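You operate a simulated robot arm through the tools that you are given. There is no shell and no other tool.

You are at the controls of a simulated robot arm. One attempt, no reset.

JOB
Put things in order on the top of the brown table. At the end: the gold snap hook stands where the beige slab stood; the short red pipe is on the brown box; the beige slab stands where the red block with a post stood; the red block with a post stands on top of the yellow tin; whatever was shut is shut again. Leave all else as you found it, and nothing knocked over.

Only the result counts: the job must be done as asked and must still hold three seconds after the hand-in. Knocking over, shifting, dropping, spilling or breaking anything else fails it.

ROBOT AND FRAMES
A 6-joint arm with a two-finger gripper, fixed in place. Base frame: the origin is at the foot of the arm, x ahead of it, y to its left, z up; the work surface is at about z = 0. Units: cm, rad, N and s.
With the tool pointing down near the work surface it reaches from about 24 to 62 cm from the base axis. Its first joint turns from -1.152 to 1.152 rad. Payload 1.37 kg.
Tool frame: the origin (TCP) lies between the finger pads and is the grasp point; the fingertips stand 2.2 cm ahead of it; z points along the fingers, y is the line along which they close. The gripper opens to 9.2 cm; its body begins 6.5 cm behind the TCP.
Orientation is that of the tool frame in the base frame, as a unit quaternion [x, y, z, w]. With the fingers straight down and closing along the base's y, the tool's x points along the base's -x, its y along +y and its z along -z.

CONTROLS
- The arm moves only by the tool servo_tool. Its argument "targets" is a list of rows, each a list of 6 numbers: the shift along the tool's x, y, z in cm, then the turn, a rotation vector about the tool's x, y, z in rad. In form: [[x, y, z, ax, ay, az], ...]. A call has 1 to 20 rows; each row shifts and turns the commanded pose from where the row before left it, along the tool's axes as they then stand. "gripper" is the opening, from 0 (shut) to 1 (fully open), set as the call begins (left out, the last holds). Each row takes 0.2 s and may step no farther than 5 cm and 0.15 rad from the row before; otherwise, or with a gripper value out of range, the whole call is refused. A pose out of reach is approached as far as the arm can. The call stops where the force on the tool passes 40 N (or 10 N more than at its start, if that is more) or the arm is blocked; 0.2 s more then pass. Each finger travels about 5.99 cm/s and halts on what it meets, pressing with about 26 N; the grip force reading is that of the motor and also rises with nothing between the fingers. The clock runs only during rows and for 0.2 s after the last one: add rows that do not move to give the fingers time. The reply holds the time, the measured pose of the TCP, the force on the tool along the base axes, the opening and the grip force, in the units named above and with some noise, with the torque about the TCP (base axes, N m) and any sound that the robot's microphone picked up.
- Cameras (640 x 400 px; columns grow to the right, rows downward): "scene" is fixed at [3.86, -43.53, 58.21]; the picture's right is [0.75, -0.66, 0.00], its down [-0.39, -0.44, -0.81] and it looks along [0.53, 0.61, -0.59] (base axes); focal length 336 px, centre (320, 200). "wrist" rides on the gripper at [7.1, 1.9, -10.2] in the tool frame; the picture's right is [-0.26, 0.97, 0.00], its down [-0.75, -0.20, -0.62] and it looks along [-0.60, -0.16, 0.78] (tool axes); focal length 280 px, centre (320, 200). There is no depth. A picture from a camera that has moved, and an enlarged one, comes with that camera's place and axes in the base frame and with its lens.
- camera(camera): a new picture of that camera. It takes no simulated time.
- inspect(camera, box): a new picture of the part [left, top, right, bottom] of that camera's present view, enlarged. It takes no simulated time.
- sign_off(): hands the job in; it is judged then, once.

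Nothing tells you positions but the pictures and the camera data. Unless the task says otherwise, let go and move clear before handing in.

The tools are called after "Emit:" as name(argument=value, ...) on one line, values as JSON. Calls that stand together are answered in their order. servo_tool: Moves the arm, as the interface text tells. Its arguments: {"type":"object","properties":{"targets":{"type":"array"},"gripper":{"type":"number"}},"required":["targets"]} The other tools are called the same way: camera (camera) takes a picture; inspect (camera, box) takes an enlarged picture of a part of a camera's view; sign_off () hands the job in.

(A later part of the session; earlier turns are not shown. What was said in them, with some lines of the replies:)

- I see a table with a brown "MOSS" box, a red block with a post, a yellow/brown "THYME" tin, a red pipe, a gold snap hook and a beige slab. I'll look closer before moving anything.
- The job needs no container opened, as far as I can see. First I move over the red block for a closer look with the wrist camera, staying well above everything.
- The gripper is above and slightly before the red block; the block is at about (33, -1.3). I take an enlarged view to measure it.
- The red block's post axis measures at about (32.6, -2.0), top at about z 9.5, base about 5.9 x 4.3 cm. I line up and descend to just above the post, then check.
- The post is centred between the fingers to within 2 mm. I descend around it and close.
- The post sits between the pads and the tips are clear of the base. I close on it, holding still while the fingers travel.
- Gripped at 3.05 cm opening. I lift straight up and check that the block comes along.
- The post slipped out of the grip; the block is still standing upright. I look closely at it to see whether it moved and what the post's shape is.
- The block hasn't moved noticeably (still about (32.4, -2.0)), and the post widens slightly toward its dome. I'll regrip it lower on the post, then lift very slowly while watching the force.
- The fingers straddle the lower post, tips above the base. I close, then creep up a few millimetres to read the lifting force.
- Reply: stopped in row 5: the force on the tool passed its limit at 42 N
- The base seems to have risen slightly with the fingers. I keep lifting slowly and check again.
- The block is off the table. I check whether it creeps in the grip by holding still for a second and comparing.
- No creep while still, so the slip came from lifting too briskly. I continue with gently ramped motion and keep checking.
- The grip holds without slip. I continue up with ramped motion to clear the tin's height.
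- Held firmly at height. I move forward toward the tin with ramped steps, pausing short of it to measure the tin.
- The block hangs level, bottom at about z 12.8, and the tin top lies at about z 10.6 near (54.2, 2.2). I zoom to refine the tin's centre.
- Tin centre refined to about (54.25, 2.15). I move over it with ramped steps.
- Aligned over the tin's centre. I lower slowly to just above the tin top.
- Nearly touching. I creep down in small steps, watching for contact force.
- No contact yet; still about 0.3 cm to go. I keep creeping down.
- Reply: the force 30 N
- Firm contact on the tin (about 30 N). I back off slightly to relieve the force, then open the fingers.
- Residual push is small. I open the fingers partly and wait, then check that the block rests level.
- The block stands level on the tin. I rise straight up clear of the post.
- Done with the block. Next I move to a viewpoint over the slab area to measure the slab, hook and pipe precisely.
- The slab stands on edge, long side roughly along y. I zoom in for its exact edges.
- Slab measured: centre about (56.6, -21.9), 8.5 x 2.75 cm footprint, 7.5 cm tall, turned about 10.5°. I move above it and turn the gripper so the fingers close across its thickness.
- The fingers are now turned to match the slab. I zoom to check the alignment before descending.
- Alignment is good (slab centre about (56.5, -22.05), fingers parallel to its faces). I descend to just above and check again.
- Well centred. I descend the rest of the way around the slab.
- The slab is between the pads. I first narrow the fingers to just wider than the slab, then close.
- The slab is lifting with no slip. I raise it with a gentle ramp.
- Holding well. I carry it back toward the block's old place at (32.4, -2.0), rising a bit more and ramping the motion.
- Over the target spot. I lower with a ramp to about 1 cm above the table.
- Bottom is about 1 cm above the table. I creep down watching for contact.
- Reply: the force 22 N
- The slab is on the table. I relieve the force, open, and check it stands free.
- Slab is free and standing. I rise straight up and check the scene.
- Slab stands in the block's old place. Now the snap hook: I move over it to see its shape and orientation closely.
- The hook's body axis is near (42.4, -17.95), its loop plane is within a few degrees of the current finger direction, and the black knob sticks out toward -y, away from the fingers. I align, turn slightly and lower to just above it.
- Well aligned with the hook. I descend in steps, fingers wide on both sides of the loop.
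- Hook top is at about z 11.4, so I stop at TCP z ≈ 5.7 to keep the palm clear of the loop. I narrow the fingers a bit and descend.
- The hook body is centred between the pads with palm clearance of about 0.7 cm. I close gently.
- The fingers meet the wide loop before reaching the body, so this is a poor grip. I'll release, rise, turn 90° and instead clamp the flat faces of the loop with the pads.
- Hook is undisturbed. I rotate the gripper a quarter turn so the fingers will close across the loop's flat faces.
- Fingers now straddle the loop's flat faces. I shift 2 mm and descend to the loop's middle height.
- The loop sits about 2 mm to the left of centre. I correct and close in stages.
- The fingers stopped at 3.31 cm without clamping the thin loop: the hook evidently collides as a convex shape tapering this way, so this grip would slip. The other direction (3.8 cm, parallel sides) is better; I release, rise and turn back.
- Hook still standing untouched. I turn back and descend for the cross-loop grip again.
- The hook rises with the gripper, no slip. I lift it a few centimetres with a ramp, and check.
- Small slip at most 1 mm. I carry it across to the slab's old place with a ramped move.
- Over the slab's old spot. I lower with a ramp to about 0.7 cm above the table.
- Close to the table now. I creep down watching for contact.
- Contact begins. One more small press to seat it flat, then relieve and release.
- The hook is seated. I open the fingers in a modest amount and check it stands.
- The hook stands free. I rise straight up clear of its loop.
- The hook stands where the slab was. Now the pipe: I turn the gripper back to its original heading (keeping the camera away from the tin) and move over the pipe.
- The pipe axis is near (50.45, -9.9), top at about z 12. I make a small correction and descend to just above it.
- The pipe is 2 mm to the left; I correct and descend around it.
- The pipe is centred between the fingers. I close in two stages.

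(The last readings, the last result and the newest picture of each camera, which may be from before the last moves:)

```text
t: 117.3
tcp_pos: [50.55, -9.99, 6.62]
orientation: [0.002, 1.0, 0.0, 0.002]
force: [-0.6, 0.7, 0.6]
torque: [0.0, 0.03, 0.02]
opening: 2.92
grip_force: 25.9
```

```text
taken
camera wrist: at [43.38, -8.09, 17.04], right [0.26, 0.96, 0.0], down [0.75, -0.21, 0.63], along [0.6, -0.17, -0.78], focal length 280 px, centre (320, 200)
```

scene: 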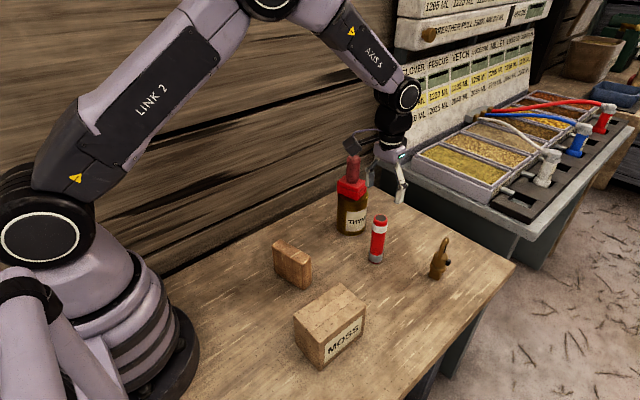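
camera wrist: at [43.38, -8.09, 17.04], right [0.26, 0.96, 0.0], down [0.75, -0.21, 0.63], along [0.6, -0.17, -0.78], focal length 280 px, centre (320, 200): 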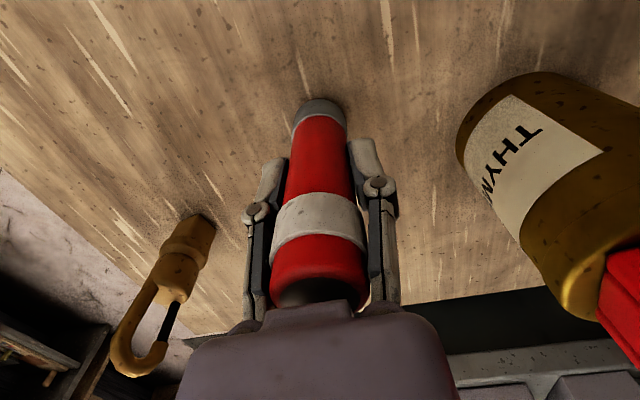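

Gripped at 2.92 cm. I creep up to check it holds.

Emit:
servo_tool(targets=[[0, 0, -0.1, 0, 0, 0], [0, 0, -0.2, 0, 0, 0], [0, 0, -0.2, 0, 0, 0], [0, 0, -0.2, 0, 0, 0], [0, 0, -0.2, 0, 0, 0], [0, 0, -0.1, 0, 0, 0], [0, 0, 0, 0, 0, 0]])

Emit:
camera(camera="wrist")

Emit:
inspect(camera="scene", box=[320, 140, 440, 280])

```text
t: 118.9
tcp_pos: [50.61, -9.93, 7.87]
orientation: [0.002, 1.0, -0.001, 0.001]
force: [-0.5, -0.4, -2.3]
torque: [-0.02, 0.0, 0.0]
opening: 2.89
grip_force: 26.0
```

```text
taken
camera wrist: at [43.45, -8.1, 18.11], right [0.26, 0.96, 0.0], down [0.75, -0.21, 0.63], along [0.6, -0.17, -0.78], focal length 280 px, centre (320, 200)
```

wrist: 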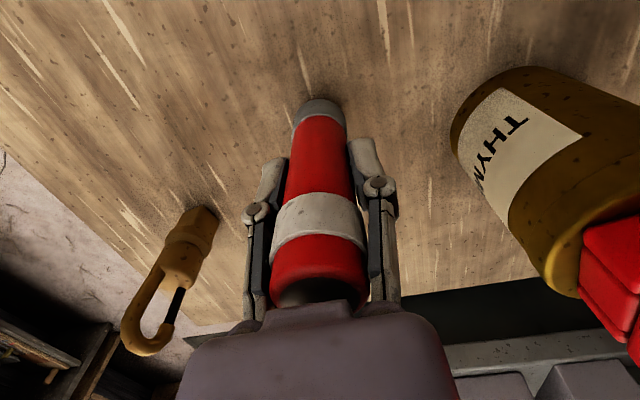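

```text
2.86 times, centred on (380, 210) of scene
camera zoom: at [3.86, -43.53, 58.21], right [0.75, -0.66, 0.0], down [-0.39, -0.44, -0.81], along [0.53, 0.61, -0.59], focal length 961 px, centre (149, 171)
```

zoom: 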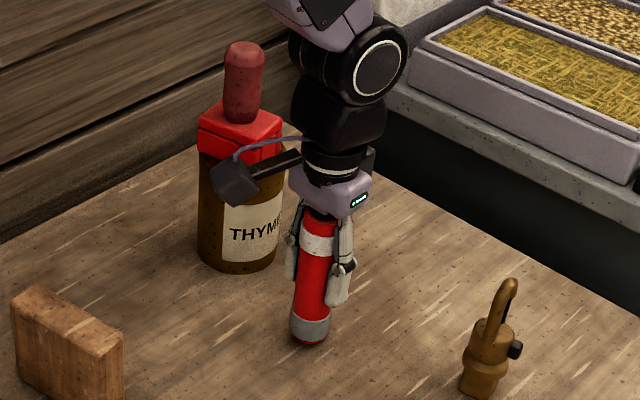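

No slip. I lift with a ramp to clear the box's height.

Emit:
servo_tool(targets=[[0, 0, -0.1, 0, 0, 0], [0, 0, -0.2, 0, 0, 0], [0, 0, -0.35, 0, 0, 0], [0, 0, -0.5, 0, 0, 0], [0, 0, -0.65, 0, 0, 0], [0, 0, -0.7, 0, 0, 0], [0, 0, -0.7, 0, 0, 0], [0, 0, -0.7, 0, 0, 0], [0, 0, -0.7, 0, 0, 0], [0, 0, -0.7, 0, 0, 0], [0, 0, -0.7, 0, 0, 0], [0, 0, -0.7, 0, 0, 0], [0, 0, -0.7, 0, 0, 0], [0, 0, -0.7, 0, 0, 0], [0, 0, -0.7, 0, 0, 0], [0, 0, -0.65, 0, 0, 0], [0, 0, -0.5, 0, 0, 0], [0, 0, -0.35, 0, 0, 0], [0, 0, -0.2, 0, 0, 0], [0, 0, -0.1, 0, 0, 0]])

Emit:
camera(camera="wrist")

Emit:
camera(camera="scene")

```text
t: 123.1
tcp_pos: [50.58, -10.19, 18.49]
orientation: [0.002, 1.0, 0.0, 0.002]
force: [-0.9, 0.2, 0.0]
torque: [0.02, 0.01, -0.01]
opening: 2.88
grip_force: 25.7
```

```text
taken
camera wrist: at [43.37, -8.16, 28.77], right [0.26, 0.96, 0.0], down [0.75, -0.21, 0.63], along [0.6, -0.17, -0.78], focal length 280 px, centre (320, 200)
```

wrist: 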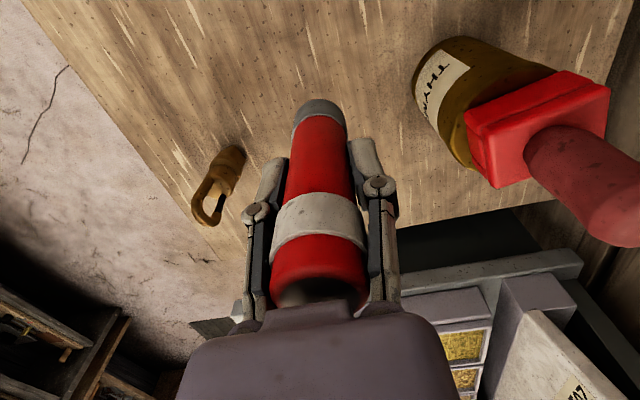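

```text
taken
```

scene: 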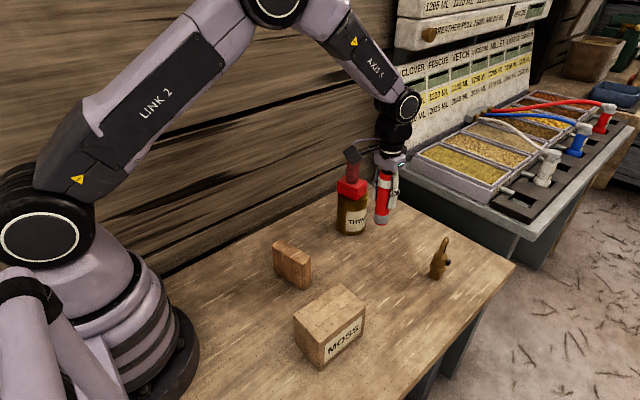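

Steady. I carry the pipe toward the box with ramped steps.

Emit:
servo_tool(targets=[[0.142, -0.05, 0, 0, 0, 0], [0.283, -0.1, 0, 0, 0, 0], [0.472, -0.166, 0, 0, 0, 0], [0.66, -0.232, 0, 0, 0, 0], [0.849, -0.299, 0, 0, 0, 0], [0.9435, -0.3319, 0, 0, 0, 0], [0.9435, -0.3319, 0, 0, 0, 0], [0.9435, -0.3319, 0, 0, 0, 0], [0.9435, -0.3319, 0, 0, 0, 0], [0.9435, -0.3319, 0, 0, 0, 0], [0.9435, -0.3319, 0, 0, 0, 0], [0.9435, -0.3319, 0, 0, 0, 0], [0.9435, -0.3319, 0, 0, 0, 0], [0.849, -0.299, 0, 0, 0, 0], [0.66, -0.232, 0, 0, 0, 0], [0.472, -0.166, 0, 0, 0, 0], [0.283, -0.1, 0, 0, 0, 0], [0.142, -0.05, 0, 0, 0, 0]])

Emit:
camera(camera="wrist")

```text
t: 126.9
tcp_pos: [38.29, -14.41, 18.58]
orientation: [0.002, 1.0, 0.0, 0.001]
force: [-0.7, -0.2, -1.7]
torque: [0.0, 0.0, 0.0]
opening: 2.9
grip_force: 25.9
```

```text
taken
camera wrist: at [30.99, -12.49, 28.71], right [0.26, 0.96, 0.0], down [0.75, -0.21, 0.63], along [0.6, -0.17, -0.78], focal length 280 px, centre (320, 200)
```

wrist: 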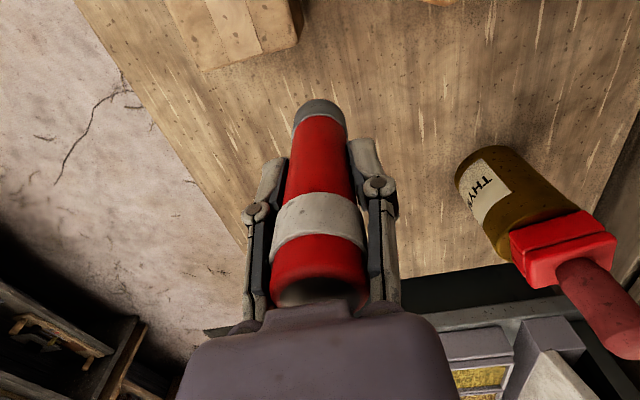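

Emit:
servo_tool(targets=[[0.141, -0.05, 0, 0, 0, 0], [0.283, -0.101, 0, 0, 0, 0], [0.471, -0.168, 0, 0, 0, 0], [0.659, -0.235, 0, 0, 0, 0], [0.848, -0.302, 0, 0, 0, 0], [0.919, -0.328, 0, 0, 0, 0], [0.919, -0.328, 0, 0, 0, 0], [0.919, -0.328, 0, 0, 0, 0], [0.919, -0.328, 0, 0, 0, 0], [0.919, -0.328, 0, 0, 0, 0], [0.848, -0.302, 0, 0, 0, 0], [0.659, -0.235, 0, 0, 0, 0], [0.471, -0.168, 0, 0, 0, 0], [0.283, -0.101, 0, 0, 0, 0], [0.141, -0.05, 0, 0, 0, 0], [0, 0, 0, 0, 0, 0]])

Emit:
camera(camera="wrist")

Emit:
camera(camera="scene")

Emit:
inspect(camera="scene", box=[270, 210, 400, 380])

```text
t: 130.3
tcp_pos: [28.82, -17.74, 18.56]
orientation: [0.002, 1.0, 0.0, 0.001]
force: [-0.1, 0.6, -0.9]
torque: [0.0, 0.01, 0.02]
opening: 2.89
grip_force: 25.6
```

```text
taken
camera wrist: at [21.61, -15.79, 28.67], right [0.26, 0.96, 0.0], down [0.75, -0.21, 0.63], along [0.6, -0.17, -0.78], focal length 280 px, centre (320, 200)
```

wrist: 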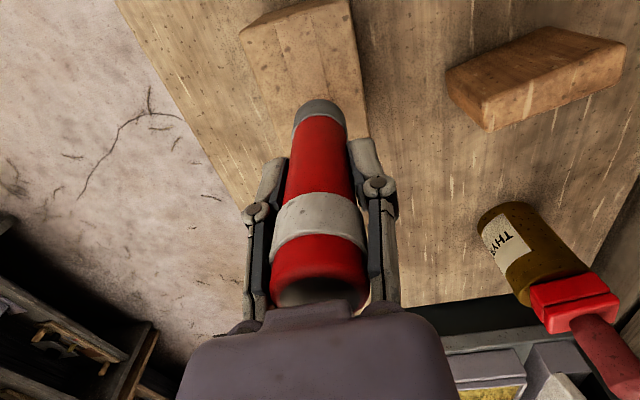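

```text
taken
```

scene: 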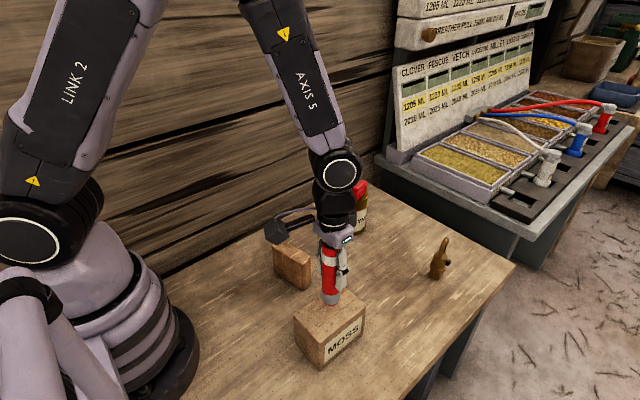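

```text
2.35 times, centred on (335, 295) of scene
camera zoom: at [3.86, -43.53, 58.21], right [0.75, -0.66, 0.0], down [-0.39, -0.44, -0.81], along [0.53, 0.61, -0.59], focal length 791 px, centre (285, -24)
```

zoom: 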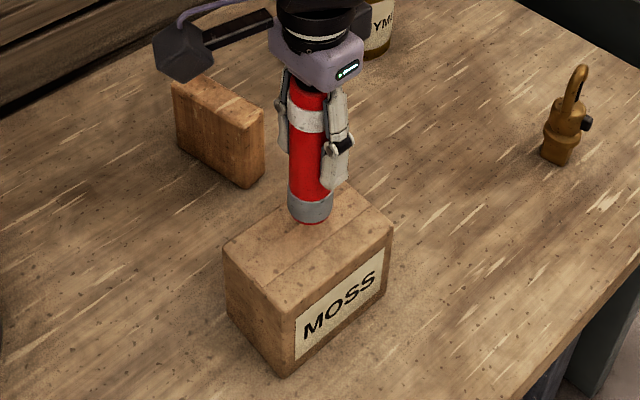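

The pipe hangs over the centre of the box top (box centre about (28.7, -17.8)). I lower slowly, then creep to contact.

Emit:
servo_tool(targets=[[0, 0, 0.1, 0, 0, 0], [0, 0, 0.2, 0, 0, 0], [0, 0, 0.25, 0, 0, 0], [0, 0, 0.25, 0, 0, 0], [0, 0, 0.2, 0, 0, 0], [0, 0, 0.1, 0, 0, 0], [0, 0, 0, 0, 0, 0]])

Emit:
inspect(camera="scene", box=[290, 240, 380, 340])

Emit:
camera(camera="wrist")

```text
t: 131.9
tcp_pos: [28.76, -17.72, 17.39]
orientation: [0.002, 1.0, 0.0, 0.001]
force: [-0.1, -0.1, -1.5]
torque: [0.02, -0.05, 0.0]
opening: 2.86
grip_force: 26.4
```

```text
4.00 times, centred on (335, 290) of scene
camera zoom: at [3.86, -43.53, 58.21], right [0.75, -0.66, 0.0], down [-0.39, -0.44, -0.81], along [0.53, 0.61, -0.59], focal length 1345 px, centre (260, -160)
```

zoom: 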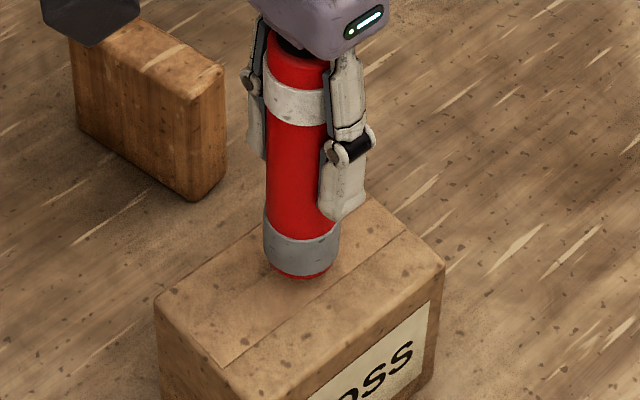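

```text
taken
camera wrist: at [21.6, -15.73, 27.54], right [0.26, 0.96, 0.0], down [0.75, -0.21, 0.63], along [0.6, -0.17, -0.78], focal length 280 px, centre (320, 200)
```

wrist: 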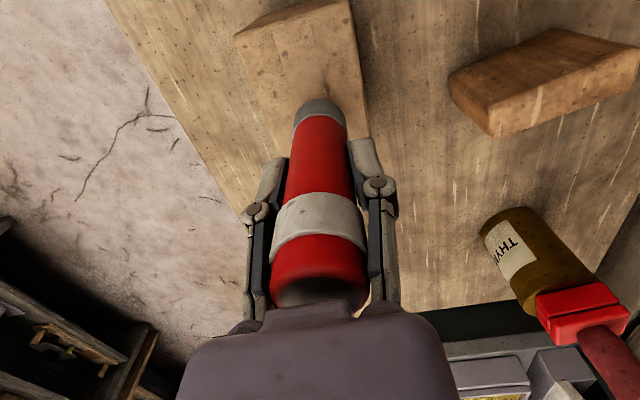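

Emit:
servo_tool(targets=[[0, 0, 0.12, 0, 0, 0], [0, 0, 0.12, 0, 0, 0], [0, 0, 0.12, 0, 0, 0], [0, 0, 0, 0, 0, 0]])

Emit:
servo_tool(targets=[[0, 0, 0.1, 0, 0, 0], [0, 0, 0.1, 0, 0, 0], [0, 0, 0, 0, 0, 0]])

Emit:
servo_tool(targets=[[0, 0, 0.08, 0, 0, 0], [0, 0, 0.08, 0, 0, 0], [0, 0, 0, 0, 0, 0]])

Emit:
inspect(camera="scene", box=[290, 240, 380, 340])

```text
t: 132.9
tcp_pos: [28.84, -17.75, 17.0]
orientation: [0.002, 1.0, 0.001, 0.001]
force: [0.0, -0.3, -1.0]
torque: [0.02, 0.0, -0.01]
opening: 2.88
grip_force: 26.3
```

```text
t: 133.7
tcp_pos: [28.92, -17.59, 16.9]
orientation: [0.003, 1.0, 0.0, 0.001]
force: [-0.6, -0.2, -1.5]
torque: [0.0, 0.01, 0.01]
opening: 2.9
grip_force: 25.4
```

```text
t: 134.5
tcp_pos: [28.76, -17.65, 16.69]
orientation: [0.002, 1.0, -0.001, 0.001]
force: [-0.3, 0.6, -1.0]
torque: [0.0, -0.01, 0.01]
opening: 2.91
grip_force: 26.2
```

```text
4.00 times, centred on (335, 290) of scene
camera zoom: at [3.86, -43.53, 58.21], right [0.75, -0.66, 0.0], down [-0.39, -0.44, -0.81], along [0.53, 0.61, -0.59], focal length 1345 px, centre (260, -160)
```

zoom: 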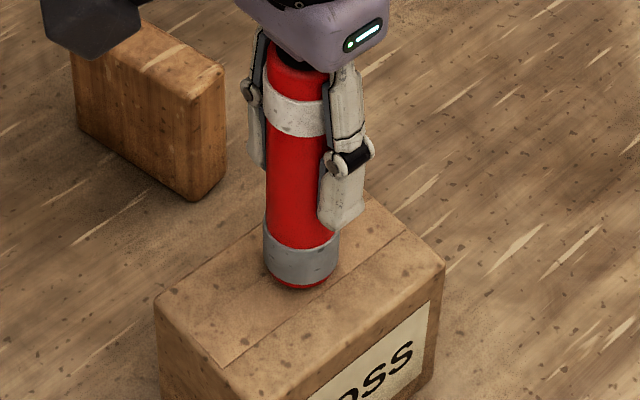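

Emit:
servo_tool(targets=[[0, 0, 0.08, 0, 0, 0], [0, 0, 0.08, 0, 0, 0], [0, 0, 0, 0, 0, 0]])

Emit:
servo_tool(targets=[[0, 0, 0.08, 0, 0, 0], [0, 0, 0.08, 0, 0, 0], [0, 0, 0, 0, 0, 0]])

Emit:
servo_tool(targets=[[0, 0, 0.08, 0, 0, 0], [0, 0, 0, 0, 0, 0]])

```text
t: 135.3
tcp_pos: [28.71, -17.73, 16.56]
orientation: [0.002, 1.0, 0.0, 0.001]
force: [-0.4, 0.0, -1.0]
torque: [-0.01, 0.03, 0.01]
opening: 2.87
grip_force: 26.0
```

```text
t: 136.1
tcp_pos: [28.76, -17.71, 16.28]
orientation: [0.001, 1.0, 0.0, 0.003]
force: [-0.4, 0.3, -1.8]
torque: [0.04, 0.0, -0.02]
opening: 2.89
grip_force: 25.5
```

```text
t: 136.7
tcp_pos: [28.82, -17.66, 16.23]
orientation: [0.002, 1.0, 0.0, 0.001]
force: [-0.1, 0.2, -1.4]
torque: [-0.02, 0.02, -0.04]
opening: 2.88
grip_force: 26.1
```

Emit:
servo_tool(targets=[[0, 0, 0.08, 0, 0, 0], [0, 0, 0, 0, 0, 0]])

Emit:
servo_tool(targets=[[0, 0, 0.08, 0, 0, 0], [0, 0, 0, 0, 0, 0]])

Emit:
inspect(camera="scene", box=[290, 240, 380, 340])

```text
t: 137.3
tcp_pos: [28.74, -17.55, 16.08]
orientation: [0.002, 1.0, 0.0, 0.001]
force: [0.1, -0.5, -0.5]
torque: [-0.01, -0.02, -0.01]
opening: 2.9
grip_force: 26.1
```

```text
t: 137.9
tcp_pos: [28.83, -17.52, 16.02]
orientation: [0.002, 1.0, 0.0, 0.001]
force: [0.5, 0.0, -1.6]
torque: [-0.02, 0.0, 0.01]
opening: 2.87
grip_force: 25.8
```

```text
4.00 times, centred on (335, 290) of scene
camera zoom: at [3.86, -43.53, 58.21], right [0.75, -0.66, 0.0], down [-0.39, -0.44, -0.81], along [0.53, 0.61, -0.59], focal length 1345 px, centre (260, -160)
```

zoom: 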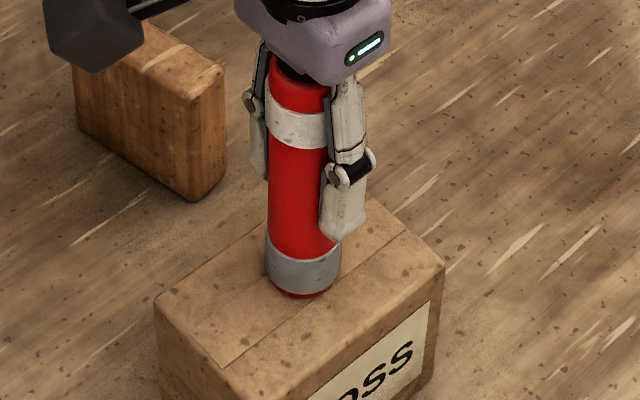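

Emit:
servo_tool(targets=[[0, 0, 0.08, 0, 0, 0], [0, 0, 0, 0, 0, 0]])

Emit:
servo_tool(targets=[[0, 0, 0.08, 0, 0, 0], [0, 0, 0, 0, 0, 0]])

Emit:
servo_tool(targets=[[0, 0, 0.07, 0, 0, 0], [0, 0, 0, 0, 0, 0]])

```text
t: 138.5
tcp_pos: [28.8, -17.65, 16.02]
orientation: [0.002, 1.0, -0.001, 0.001]
force: [0.1, -0.2, -2.2]
torque: [-0.01, 0.0, 0.04]
opening: 2.87
grip_force: 26.5
```

```text
t: 139.1
tcp_pos: [28.85, -17.71, 15.99]
orientation: [0.002, 1.0, 0.0, 0.001]
force: [-0.1, 0.2, -1.0]
torque: [-0.02, 0.01, -0.03]
opening: 2.87
grip_force: 25.8
```

```text
t: 139.7
tcp_pos: [28.79, -17.8, 15.82]
orientation: [0.002, 1.0, 0.0, 0.0]
force: [-1.2, 1.1, 3.2]
torque: [0.04, 0.07, 0.01]
opening: 2.85
grip_force: 26.0
```

Contact reached. I press very slightly to seat it flat, then release.

Emit:
servo_tool(targets=[[0, 0, 0.05, 0, 0, 0], [0, 0, 0, 0, 0, 0]])

Emit:
inspect(camera="scene", box=[290, 240, 380, 340])

```text
t: 140.3
tcp_pos: [28.85, -17.84, 15.88]
orientation: [0.002, 1.0, -0.001, 0.002]
force: [-4.3, 3.2, 22.4]
torque: [0.23, 0.31, 0.01]
opening: 2.86
grip_force: 25.8
```

```text
4.00 times, centred on (335, 290) of scene
camera zoom: at [3.85, -43.53, 58.21], right [0.75, -0.66, 0.0], down [-0.39, -0.44, -0.81], along [0.53, 0.61, -0.59], focal length 1345 px, centre (260, -160)
```

zoom: 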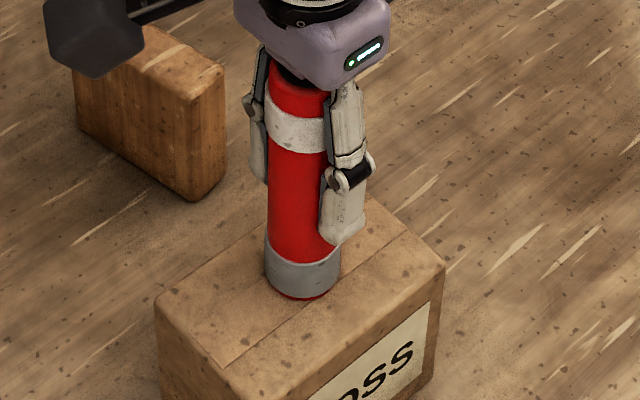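

Emit:
servo_tool(targets=[[0, 0, -0.06, 0, 0, 0], [0, 0, -0.03, 0, 0, 0], [0, 0, 0, 0, 0, 0]])

```text
t: 141.1
tcp_pos: [28.87, -17.7, 15.92]
orientation: [0.002, 1.0, 0.001, 0.0]
force: [0.4, -0.3, -1.6]
torque: [-0.01, -0.01, 0.0]
opening: 2.91
grip_force: 26.2
```

Emit:
servo_tool(targets=[[0, 0, 0.05, 0, 0, 0], [0, 0, 0, 0, 0, 0]])

Emit:
servo_tool(targets=[[0, 0, 0, 0, 0, 0], [0, 0, 0, 0, 0, 0], [0, 0, 0, 0, 0, 0], [0, 0, 0, 0, 0, 0]], gripper=0.65)

Emit:
camera(camera="wrist")

Emit:
inspect(camera="scene", box=[280, 220, 390, 370])

```text
t: 141.7
tcp_pos: [28.7, -17.77, 15.85]
orientation: [0.002, 1.0, -0.001, 0.002]
force: [-2.0, -0.9, 7.3]
torque: [-0.02, 0.1, -0.02]
opening: 2.91
grip_force: 26.3
```

```text
t: 142.7
tcp_pos: [28.87, -17.78, 15.95]
orientation: [0.001, 1.0, 0.0, 0.001]
force: [0.1, -0.3, 0.1]
torque: [0.01, -0.01, 0.02]
opening: 5.99
grip_force: 0.1
```

```text
taken
camera wrist: at [21.62, -15.78, 26.03], right [0.26, 0.96, 0.0], down [0.75, -0.21, 0.63], along [0.6, -0.17, -0.78], focal length 280 px, centre (320, 200)
```

wrist: 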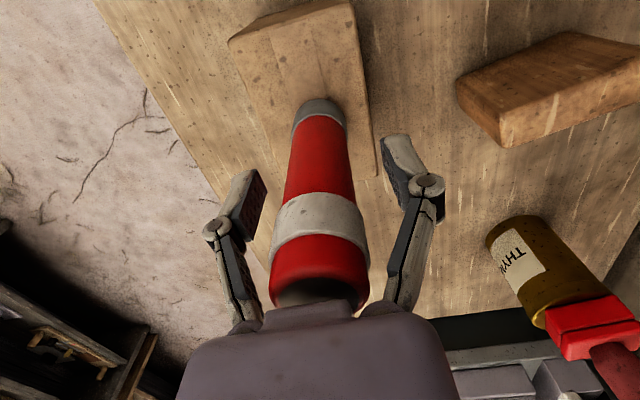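

```text
2.67 times, centred on (335, 295) of scene
camera zoom: at [3.86, -43.53, 58.21], right [0.75, -0.66, 0.0], down [-0.39, -0.44, -0.81], along [0.53, 0.61, -0.59], focal length 896 px, centre (280, -53)
```

zoom: 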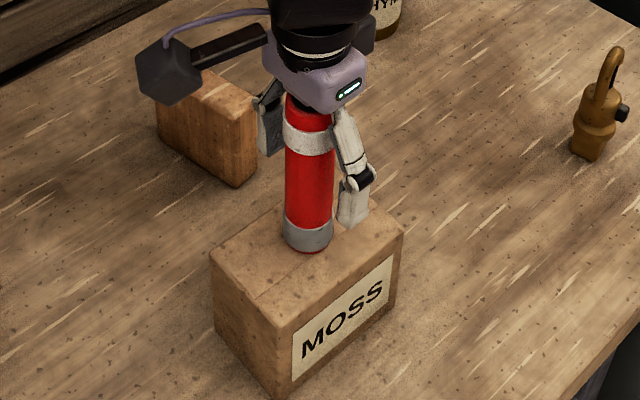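

The pipe stands on the box. I rise straight up, clear of its top, then check everything.

Emit:
servo_tool(targets=[[0, 0, -0.4, 0, 0, 0], [0, 0, -1.0, 0, 0, 0], [0, 0, -2.0, 0, 0, 0], [0, 0, -3.0, 0, 0, 0], [0, 0, -3.5, 0, 0, 0], [0, 0, -3.5, 0, 0, 0], [0, 0, 0, 0, 0, 0]])

Emit:
camera(camera="wrist")

Emit:
camera(camera="scene")

```text
t: 144.3
tcp_pos: [28.77, -17.8, 29.27]
orientation: [0.002, 1.0, 0.001, 0.002]
force: [0.5, -0.2, 0.2]
torque: [0.01, 0.03, -0.01]
opening: 5.97
grip_force: 0.0
```

```text
taken
camera wrist: at [21.52, -15.84, 39.45], right [0.27, 0.96, 0.0], down [0.75, -0.21, 0.63], along [0.6, -0.17, -0.78], focal length 280 px, centre (320, 200)
```

wrist: 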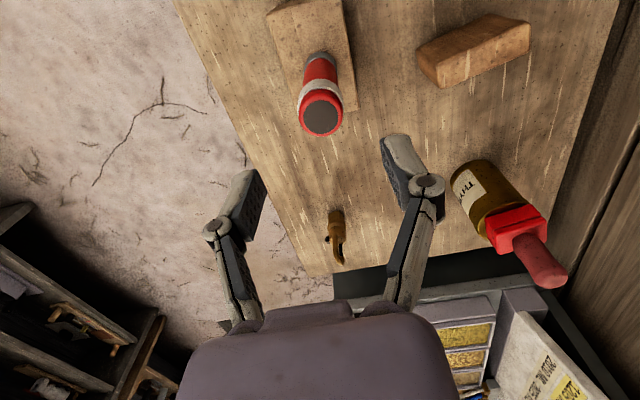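

```text
taken
```

scene: 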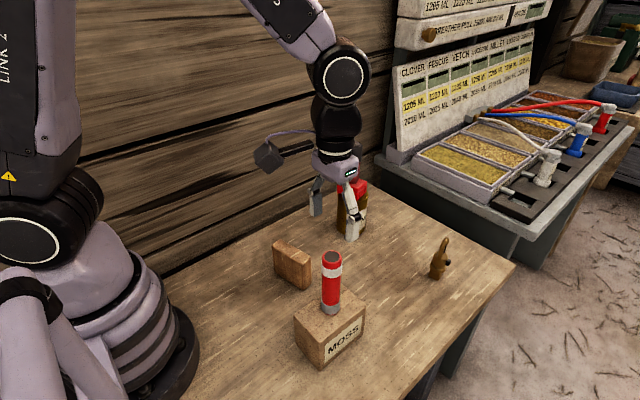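

All four items are in place. I move the arm clear to its original area and verify everything in enlarged views.

Emit:
servo_tool(targets=[[0, 0, -4.0, 0, 0, 0], [0, 0, -4.0, 0, 0, 0], [-2.5, -2.4, -0.8, 0, 0, 0], [-2.5, -2.4, -0.8, 0, 0, 0], [-2.5, -2.4, -0.6, 0, 0, 0], [0, 0, 0, 0, 0, 0]], gripper=1)

Emit:
camera(camera="scene")

Emit:
inspect(camera="scene", box=[260, 230, 400, 380])

Emit:
inspect(camera="scene", box=[310, 140, 400, 250])

Emit:
inspect(camera="scene", box=[340, 200, 480, 310])

Emit:
camera(camera="wrist")

```text
t: 145.7
tcp_pos: [36.2, -24.97, 39.6]
orientation: [0.001, 1.0, 0.0, 0.001]
force: [0.2, 0.3, -0.2]
torque: [-0.02, 0.03, -0.02]
opening: 9.2
grip_force: 0.0
```

```text
taken
```

scene: 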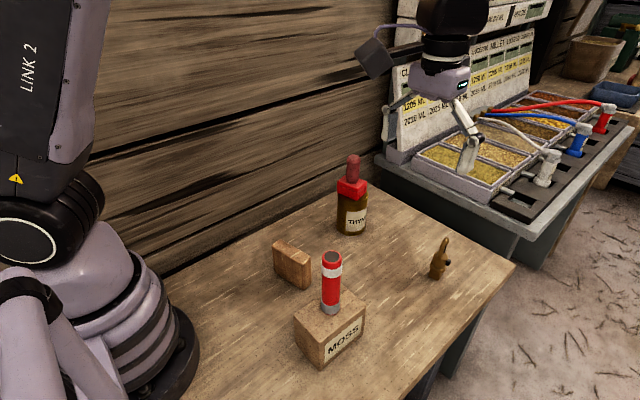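

```text
2.67 times, centred on (330, 305) of scene
camera zoom: at [3.86, -43.53, 58.21], right [0.75, -0.66, 0.0], down [-0.39, -0.44, -0.81], along [0.53, 0.61, -0.59], focal length 896 px, centre (293, -80)
```

zoom: 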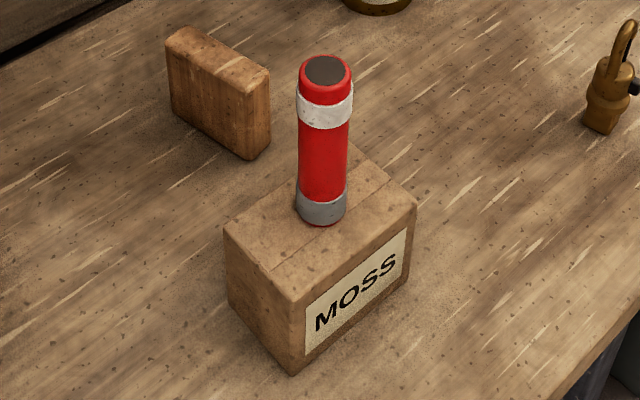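

```text
3.64 times, centred on (355, 195) of scene
camera zoom: at [3.86, -43.53, 58.21], right [0.75, -0.66, 0.0], down [-0.39, -0.44, -0.81], along [0.53, 0.61, -0.59], focal length 1222 px, centre (193, 218)
```

zoom: 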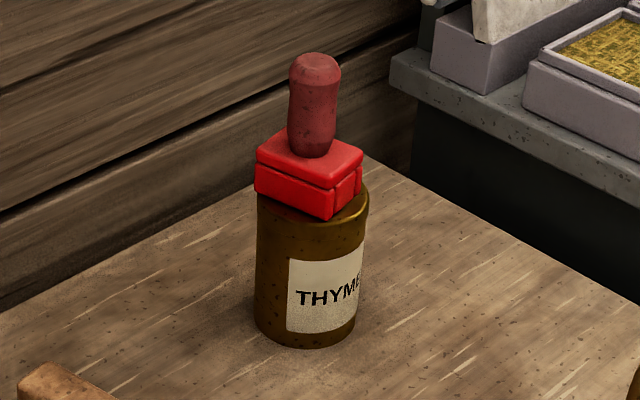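

```text
3.64 times, centred on (410, 255) of scene
camera zoom: at [3.86, -43.53, 58.21], right [0.75, -0.66, 0.0], down [-0.39, -0.44, -0.81], along [0.53, 0.61, -0.59], focal length 1222 px, centre (-7, 0)
```

zoom: 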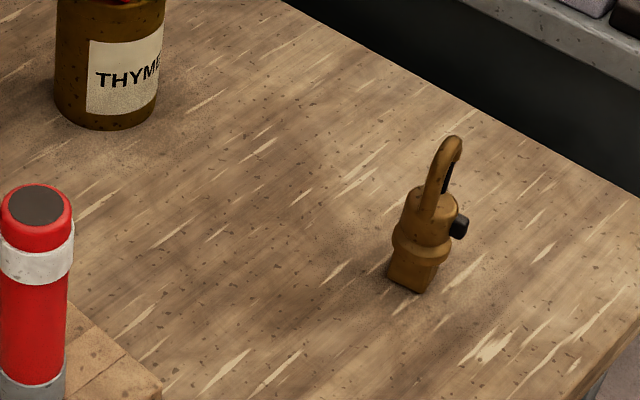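

```text
taken
camera wrist: at [28.98, -23.02, 49.75], right [0.26, 0.96, 0.0], down [0.75, -0.21, 0.63], along [0.6, -0.17, -0.78], focal length 280 px, centre (320, 200)
```

wrist: 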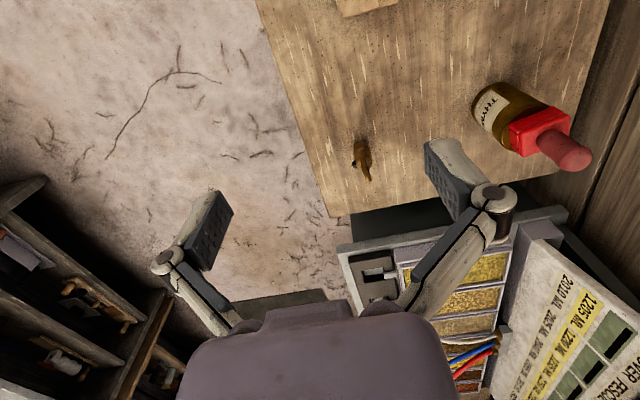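

Final check: the block stands on the tin, the slab is in the block's old spot, and the hook is in the slab's old spot. The pipe is upright on the box. Box and tin haven't moved, nothing was opened, and the arm is clear, so I'm handing in.

Emit:
sign_off()

```text
The job is handed in.
```

I've handed the job in. In the last pictures, all four items were in place:

- **Red block with a post:** it stands level on top of the yellow THYME tin.
- **Beige slab:** it stands on edge where the red block was, at about the same angle. My position estimates agree to within about half a centimetre.
- **Gold snap hook:** it stands upright where the slab was, within a few millimetres by my measurements.
- **Red pipe:** it stands upright near the centre of the brown MOSS box.

I saw no change in the position of the box or the tin. I opened nothing, so there was nothing to shut again. The arm ended open and empty, back near its starting pose.

- **Red block:** on the first lift its post slid out of the grip. The block stayed upright and barely moved, and a slower second lift held.
- **Snap hook:** I tried two grips before finding one that held. It stayed standing throughout.
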